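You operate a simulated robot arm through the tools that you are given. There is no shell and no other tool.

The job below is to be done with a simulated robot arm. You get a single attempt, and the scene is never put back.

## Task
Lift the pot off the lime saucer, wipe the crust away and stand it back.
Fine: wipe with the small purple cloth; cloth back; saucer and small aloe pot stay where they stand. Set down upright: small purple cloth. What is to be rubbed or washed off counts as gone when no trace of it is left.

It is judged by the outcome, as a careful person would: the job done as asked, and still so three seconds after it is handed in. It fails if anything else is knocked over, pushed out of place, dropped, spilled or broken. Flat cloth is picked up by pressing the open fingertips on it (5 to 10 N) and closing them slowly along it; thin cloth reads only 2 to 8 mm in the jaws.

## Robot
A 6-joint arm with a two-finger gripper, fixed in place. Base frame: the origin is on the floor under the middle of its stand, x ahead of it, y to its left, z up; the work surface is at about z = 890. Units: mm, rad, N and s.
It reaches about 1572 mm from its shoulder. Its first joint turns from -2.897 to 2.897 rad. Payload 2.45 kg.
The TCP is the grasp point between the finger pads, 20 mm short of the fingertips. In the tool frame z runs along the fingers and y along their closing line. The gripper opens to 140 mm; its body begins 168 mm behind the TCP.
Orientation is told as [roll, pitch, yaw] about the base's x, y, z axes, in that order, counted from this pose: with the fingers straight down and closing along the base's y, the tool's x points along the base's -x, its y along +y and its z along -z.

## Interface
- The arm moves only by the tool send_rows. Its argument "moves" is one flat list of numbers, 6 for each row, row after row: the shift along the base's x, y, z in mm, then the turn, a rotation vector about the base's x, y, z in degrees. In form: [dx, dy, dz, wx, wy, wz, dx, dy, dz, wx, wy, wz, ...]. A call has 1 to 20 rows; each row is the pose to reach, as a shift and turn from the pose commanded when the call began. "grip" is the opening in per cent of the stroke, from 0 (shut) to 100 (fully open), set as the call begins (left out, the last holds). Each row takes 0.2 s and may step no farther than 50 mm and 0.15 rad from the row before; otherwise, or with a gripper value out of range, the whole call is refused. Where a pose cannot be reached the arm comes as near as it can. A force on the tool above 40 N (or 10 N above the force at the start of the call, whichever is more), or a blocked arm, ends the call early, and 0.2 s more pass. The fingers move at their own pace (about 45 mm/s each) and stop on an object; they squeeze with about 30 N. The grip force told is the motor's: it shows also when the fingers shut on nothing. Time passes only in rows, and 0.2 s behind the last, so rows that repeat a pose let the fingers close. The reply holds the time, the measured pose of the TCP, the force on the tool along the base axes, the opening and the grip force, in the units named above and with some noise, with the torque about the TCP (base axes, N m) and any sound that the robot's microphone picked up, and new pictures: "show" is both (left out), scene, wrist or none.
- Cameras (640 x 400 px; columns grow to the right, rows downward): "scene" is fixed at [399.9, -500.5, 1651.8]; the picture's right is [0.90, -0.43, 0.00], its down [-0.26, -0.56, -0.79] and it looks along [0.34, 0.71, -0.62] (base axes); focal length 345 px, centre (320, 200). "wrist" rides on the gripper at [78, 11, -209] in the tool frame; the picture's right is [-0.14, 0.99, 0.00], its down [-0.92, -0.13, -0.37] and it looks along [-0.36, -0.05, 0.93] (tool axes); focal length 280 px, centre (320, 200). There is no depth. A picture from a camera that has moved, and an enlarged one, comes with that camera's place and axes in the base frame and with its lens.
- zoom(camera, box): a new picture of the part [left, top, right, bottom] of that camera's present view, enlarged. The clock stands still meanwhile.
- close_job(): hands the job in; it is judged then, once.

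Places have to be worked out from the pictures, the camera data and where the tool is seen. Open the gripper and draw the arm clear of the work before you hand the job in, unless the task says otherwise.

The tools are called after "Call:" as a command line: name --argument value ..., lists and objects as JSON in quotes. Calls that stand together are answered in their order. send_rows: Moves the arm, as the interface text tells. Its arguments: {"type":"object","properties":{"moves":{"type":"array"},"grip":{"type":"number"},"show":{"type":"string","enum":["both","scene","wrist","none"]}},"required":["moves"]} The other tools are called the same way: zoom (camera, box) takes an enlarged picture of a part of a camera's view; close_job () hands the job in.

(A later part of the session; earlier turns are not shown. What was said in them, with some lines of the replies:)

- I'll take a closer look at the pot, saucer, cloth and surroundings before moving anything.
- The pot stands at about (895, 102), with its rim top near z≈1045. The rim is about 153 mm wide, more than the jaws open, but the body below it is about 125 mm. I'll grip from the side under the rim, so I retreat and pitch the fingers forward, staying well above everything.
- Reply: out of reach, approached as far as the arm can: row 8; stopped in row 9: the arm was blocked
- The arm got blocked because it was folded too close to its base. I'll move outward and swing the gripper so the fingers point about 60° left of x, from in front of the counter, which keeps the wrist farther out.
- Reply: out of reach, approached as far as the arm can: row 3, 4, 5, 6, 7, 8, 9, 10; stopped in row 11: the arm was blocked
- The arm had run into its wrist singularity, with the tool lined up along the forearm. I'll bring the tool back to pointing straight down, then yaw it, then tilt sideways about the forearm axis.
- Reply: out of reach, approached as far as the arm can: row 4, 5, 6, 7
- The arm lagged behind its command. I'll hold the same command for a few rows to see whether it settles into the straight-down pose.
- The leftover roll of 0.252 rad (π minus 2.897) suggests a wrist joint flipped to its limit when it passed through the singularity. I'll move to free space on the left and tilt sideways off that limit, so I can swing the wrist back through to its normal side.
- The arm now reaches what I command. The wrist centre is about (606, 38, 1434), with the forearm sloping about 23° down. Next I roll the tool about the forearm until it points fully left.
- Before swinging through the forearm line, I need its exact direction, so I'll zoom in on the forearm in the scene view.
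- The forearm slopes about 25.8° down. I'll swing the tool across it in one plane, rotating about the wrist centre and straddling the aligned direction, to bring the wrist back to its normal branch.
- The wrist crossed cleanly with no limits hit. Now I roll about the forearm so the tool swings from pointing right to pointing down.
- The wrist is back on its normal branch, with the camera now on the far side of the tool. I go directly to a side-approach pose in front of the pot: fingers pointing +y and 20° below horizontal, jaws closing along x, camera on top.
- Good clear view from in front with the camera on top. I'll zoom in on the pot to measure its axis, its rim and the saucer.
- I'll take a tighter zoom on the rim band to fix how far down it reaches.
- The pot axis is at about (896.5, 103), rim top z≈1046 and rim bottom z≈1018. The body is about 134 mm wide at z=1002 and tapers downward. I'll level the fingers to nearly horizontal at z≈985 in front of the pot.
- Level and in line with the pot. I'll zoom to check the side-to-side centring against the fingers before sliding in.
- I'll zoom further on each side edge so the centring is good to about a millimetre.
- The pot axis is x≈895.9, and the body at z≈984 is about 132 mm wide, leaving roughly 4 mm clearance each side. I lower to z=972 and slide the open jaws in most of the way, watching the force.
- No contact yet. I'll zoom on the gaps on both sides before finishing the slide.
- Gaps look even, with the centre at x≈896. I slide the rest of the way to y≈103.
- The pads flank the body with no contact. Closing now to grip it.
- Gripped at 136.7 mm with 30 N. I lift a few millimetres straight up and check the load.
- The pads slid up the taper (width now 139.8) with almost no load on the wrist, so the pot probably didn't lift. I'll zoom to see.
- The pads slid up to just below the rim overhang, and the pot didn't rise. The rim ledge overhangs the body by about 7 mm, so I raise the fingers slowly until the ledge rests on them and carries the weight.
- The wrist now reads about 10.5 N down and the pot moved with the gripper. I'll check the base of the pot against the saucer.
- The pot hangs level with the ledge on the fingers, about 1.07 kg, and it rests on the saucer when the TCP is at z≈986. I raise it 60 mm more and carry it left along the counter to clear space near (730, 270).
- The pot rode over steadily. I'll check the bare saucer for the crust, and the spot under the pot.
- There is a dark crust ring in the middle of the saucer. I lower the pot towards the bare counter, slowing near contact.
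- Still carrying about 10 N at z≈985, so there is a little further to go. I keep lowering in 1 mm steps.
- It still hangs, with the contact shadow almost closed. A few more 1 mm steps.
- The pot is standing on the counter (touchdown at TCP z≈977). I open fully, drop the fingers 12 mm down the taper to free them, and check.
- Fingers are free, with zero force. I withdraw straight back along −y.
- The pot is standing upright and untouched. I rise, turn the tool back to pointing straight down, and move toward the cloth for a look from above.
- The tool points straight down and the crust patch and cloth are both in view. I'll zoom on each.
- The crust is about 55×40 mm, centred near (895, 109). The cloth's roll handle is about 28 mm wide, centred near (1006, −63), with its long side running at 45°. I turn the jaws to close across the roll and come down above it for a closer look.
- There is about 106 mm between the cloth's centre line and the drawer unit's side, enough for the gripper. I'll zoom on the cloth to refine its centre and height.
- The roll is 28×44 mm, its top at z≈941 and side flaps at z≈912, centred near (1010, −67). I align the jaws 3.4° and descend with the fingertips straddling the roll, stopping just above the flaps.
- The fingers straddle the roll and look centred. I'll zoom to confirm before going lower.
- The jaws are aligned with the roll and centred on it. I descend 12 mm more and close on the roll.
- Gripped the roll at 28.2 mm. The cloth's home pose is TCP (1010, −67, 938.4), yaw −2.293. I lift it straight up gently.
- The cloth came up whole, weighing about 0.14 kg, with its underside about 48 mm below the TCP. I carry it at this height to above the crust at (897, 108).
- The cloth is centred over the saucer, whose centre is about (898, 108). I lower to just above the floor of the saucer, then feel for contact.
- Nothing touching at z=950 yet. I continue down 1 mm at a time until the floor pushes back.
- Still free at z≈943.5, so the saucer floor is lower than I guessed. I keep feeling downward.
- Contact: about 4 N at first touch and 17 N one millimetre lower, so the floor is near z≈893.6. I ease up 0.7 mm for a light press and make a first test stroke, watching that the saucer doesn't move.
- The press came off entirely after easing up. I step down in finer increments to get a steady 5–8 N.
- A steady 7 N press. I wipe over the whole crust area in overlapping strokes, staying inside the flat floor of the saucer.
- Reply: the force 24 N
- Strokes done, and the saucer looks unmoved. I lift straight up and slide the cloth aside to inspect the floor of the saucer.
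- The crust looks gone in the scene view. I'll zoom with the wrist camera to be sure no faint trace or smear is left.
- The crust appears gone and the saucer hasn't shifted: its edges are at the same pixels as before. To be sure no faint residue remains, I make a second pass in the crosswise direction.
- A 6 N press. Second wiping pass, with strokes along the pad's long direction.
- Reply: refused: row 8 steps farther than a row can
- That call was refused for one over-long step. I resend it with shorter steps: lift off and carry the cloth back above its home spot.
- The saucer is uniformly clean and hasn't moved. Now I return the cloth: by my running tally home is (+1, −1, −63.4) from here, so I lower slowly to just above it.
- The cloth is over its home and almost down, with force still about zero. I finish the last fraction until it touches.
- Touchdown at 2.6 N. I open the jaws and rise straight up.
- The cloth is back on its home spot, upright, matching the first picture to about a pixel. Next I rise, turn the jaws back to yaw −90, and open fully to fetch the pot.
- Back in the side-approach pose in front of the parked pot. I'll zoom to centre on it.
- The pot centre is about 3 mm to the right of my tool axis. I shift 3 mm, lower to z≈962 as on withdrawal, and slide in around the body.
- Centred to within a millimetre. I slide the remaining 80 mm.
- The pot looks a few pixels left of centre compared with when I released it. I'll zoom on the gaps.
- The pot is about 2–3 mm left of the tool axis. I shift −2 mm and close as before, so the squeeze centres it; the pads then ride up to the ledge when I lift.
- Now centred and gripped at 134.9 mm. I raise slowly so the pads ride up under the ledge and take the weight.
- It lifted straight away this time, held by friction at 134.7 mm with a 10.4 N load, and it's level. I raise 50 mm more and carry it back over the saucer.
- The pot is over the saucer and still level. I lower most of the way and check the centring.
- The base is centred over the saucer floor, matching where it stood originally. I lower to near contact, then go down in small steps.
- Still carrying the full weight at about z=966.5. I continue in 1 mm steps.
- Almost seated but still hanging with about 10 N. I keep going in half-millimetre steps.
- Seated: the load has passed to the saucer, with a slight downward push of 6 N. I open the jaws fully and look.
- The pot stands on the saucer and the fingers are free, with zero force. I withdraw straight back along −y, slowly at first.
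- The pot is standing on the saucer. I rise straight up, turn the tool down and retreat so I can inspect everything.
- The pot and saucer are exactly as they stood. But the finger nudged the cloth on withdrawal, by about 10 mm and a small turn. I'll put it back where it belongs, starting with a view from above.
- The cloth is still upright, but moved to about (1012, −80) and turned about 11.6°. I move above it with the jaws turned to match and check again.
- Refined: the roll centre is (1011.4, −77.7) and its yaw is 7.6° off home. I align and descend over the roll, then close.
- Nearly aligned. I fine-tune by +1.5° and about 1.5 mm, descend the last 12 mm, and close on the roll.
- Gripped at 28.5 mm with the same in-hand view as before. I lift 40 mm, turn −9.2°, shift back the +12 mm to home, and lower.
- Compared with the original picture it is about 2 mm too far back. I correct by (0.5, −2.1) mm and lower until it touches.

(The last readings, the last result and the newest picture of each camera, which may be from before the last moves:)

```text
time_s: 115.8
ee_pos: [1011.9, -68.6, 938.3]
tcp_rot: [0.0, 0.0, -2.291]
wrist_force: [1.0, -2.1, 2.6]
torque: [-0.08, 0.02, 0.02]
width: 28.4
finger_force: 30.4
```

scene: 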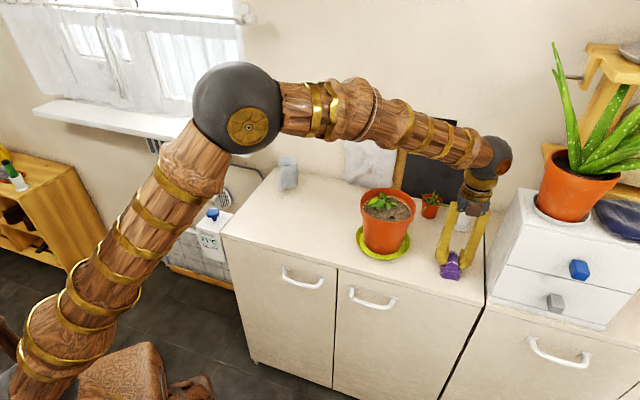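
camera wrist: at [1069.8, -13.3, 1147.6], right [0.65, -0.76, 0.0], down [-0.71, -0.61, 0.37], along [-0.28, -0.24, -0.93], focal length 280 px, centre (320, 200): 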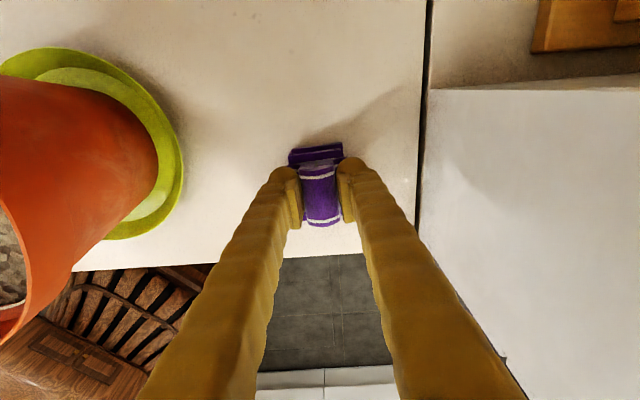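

Touchdown at 2.6 N. I open the jaws and rise straight up.

Call:
send_rows --moves '[0, 0, 0, 0, 0, 0, 0, 0, 0, 0, 0, 0, 0, 0, 0, 0, 0, 0]' --grip 45 --show "none"

Call:
send_rows --moves '[0, 0, 5, 0, 0, 0, 0, 0, 20, 0, 0, 0, 0, 0, 45, 0, 0, 0, 0, 0, 80, 0, 0, 0, 0, 0, 120, 0, 0, 0, 0, 0, 160, 0, 0, 0, 0, 0, 200, 0, 0, 0]' --show "both"

Call:
zoom --camera "scene" --box '[425, 240, 485, 290]'

Call:
zoom --camera "scene" --box '[330, 170, 490, 290]'

```text
time_s: 116.6
ee_pos: [1011.7, -68.0, 938.3]
tcp_rot: [-0.001, 0.001, -2.294]
wrist_force: [0.8, 0.5, 0.4]
torque: [0.0, -0.02, -0.01]
width: 63.0
finger_force: 0.0
```

```text
time_s: 118.2
ee_pos: [1012.1, -67.5, 1137.2]
tcp_rot: [0.0, 0.0, -2.294]
wrist_force: [-1.1, 0.3, 0.3]
torque: [0.01, 0.03, 0.02]
width: 63.0
finger_force: 0.1
camera wrist: at [1070.5, -15.8, 1345.9], right [0.65, -0.76, 0.0], down [-0.7, -0.61, 0.37], along [-0.28, -0.24, -0.93], focal length 280 px, centre (320, 200)
```

scene: 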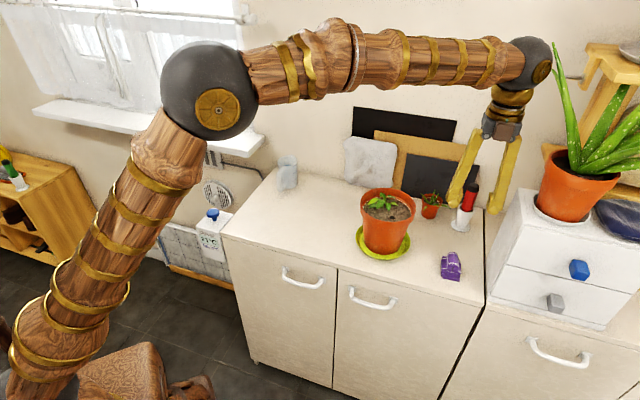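
wrist: 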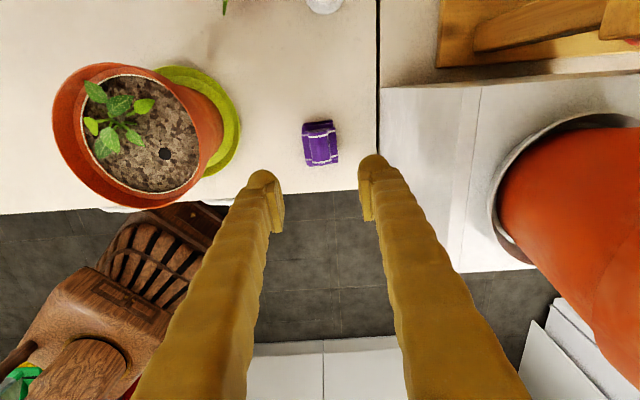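

```text
8.00 times, centred on (455, 265) of scene
camera zoom: at [399.9, -500.5, 1651.8], right [0.9, -0.43, 0.0], down [-0.26, -0.56, -0.79], along [0.34, 0.71, -0.62], focal length 2763 px, centre (-760, -320)
```

zoom: 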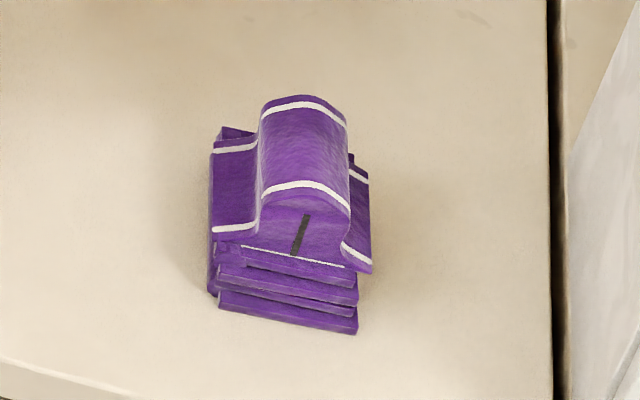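

```text
3.33 times, centred on (410, 230) of scene
camera zoom: at [399.9, -500.5, 1651.8], right [0.9, -0.43, 0.0], down [-0.26, -0.56, -0.79], along [0.34, 0.71, -0.62], focal length 1151 px, centre (20, 100)
```

zoom: 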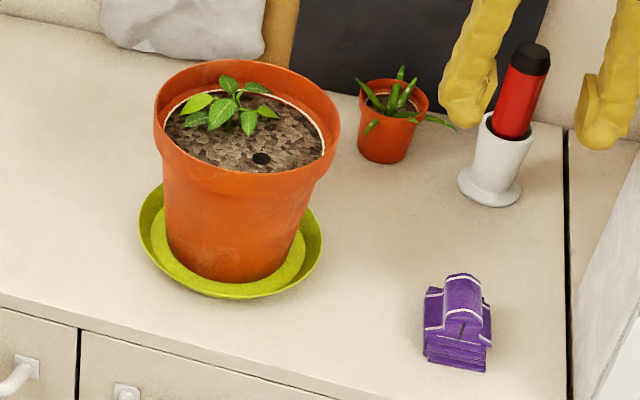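

Everything now matches the first picture: pot on the clean saucer, cloth on its home spot and upright, aloe and grinder untouched. I open the gripper and draw the arm up and back, clear of the work.

Call:
send_rows --moves '[-10, 5, 30, 0, 0, 0, -35, 10, 65, 0, 0, 0, -65, 15, 95, 0, 0, 0, -100, 15, 120, 0, 0, 0, -135, 15, 140, 0, 0, 0, -170, 10, 150, 0, 0, 0, -205, 0, 150, 0, 0, 0, -240, -15, 150, 0, 0, 0, -265, -25, 150, 0, 0, 0, -280, -30, 150, 0, 0, 0]' --grip 80 --show "both"

Call:
zoom --camera "scene" --box '[330, 170, 490, 290]'

```text
time_s: 120.4
ee_pos: [730.6, -97.8, 1288.0]
tcp_rot: [0.0, -0.001, -2.293]
wrist_force: [-1.2, 0.3, -0.9]
torque: [-0.01, 0.03, 0.02]
width: 112.0
finger_force: 0.2
camera wrist: at [789.1, -45.0, 1495.4], right [0.65, -0.76, 0.0], down [-0.7, -0.61, 0.37], along [-0.28, -0.24, -0.93], focal length 280 px, centre (320, 200)
```

scene: 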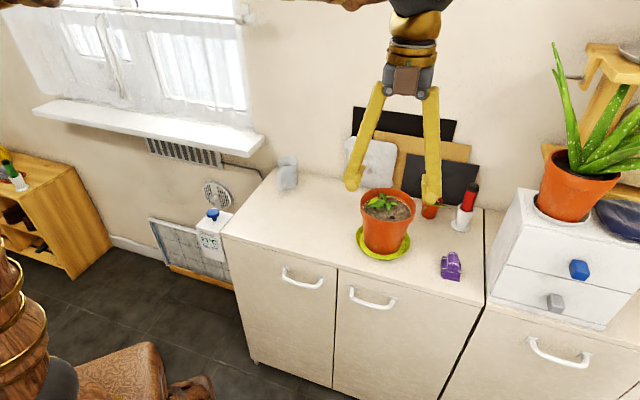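
wrist: 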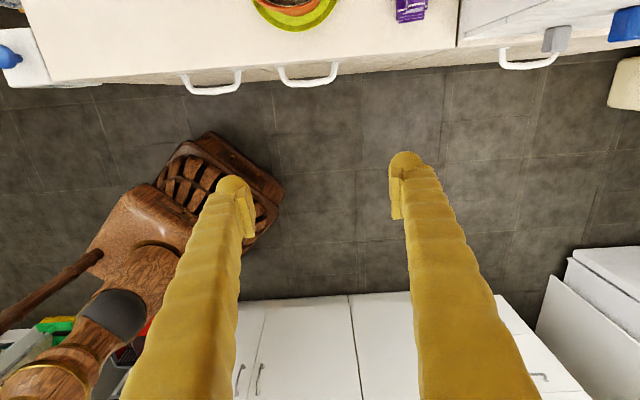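

```text
3.33 times, centred on (410, 230) of scene
camera zoom: at [399.9, -500.5, 1651.8], right [0.9, -0.43, 0.0], down [-0.26, -0.56, -0.79], along [0.34, 0.71, -0.62], focal length 1151 px, centre (20, 100)
```

zoom: 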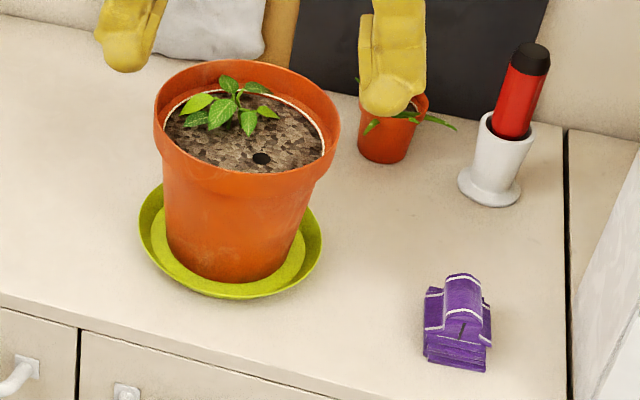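

The arm is clear with the gripper open and empty. The crust is wiped off, the pot stands centred on the unmoved saucer, and the cloth is upright on its home spot. I'm handing the job in.

Call:
close_job

```text
The job is handed in.
```

I lifted the pot off the lime saucer, wiped the crust away with the small purple cloth, and stood the pot back on the saucer. I've handed the job in, but the result wasn't shown to me.

- **Saucer:** I wiped it twice, and after the second pass the zoomed views showed no trace of crust. It stayed where it was.
- **Pot:** it stands upright on the saucer, in the same place as in the first picture. I parked it on bare counter while I wiped.
- **Cloth:** it is upright and back on its original spot. A finger pushed it about 10 mm out of place as I drew back from the pot, so I picked it up again and put it back.
- **Everything else:** the small aloe pot and the other things on the counter weren't moved. The arm is drawn clear, with the gripper open and empty.
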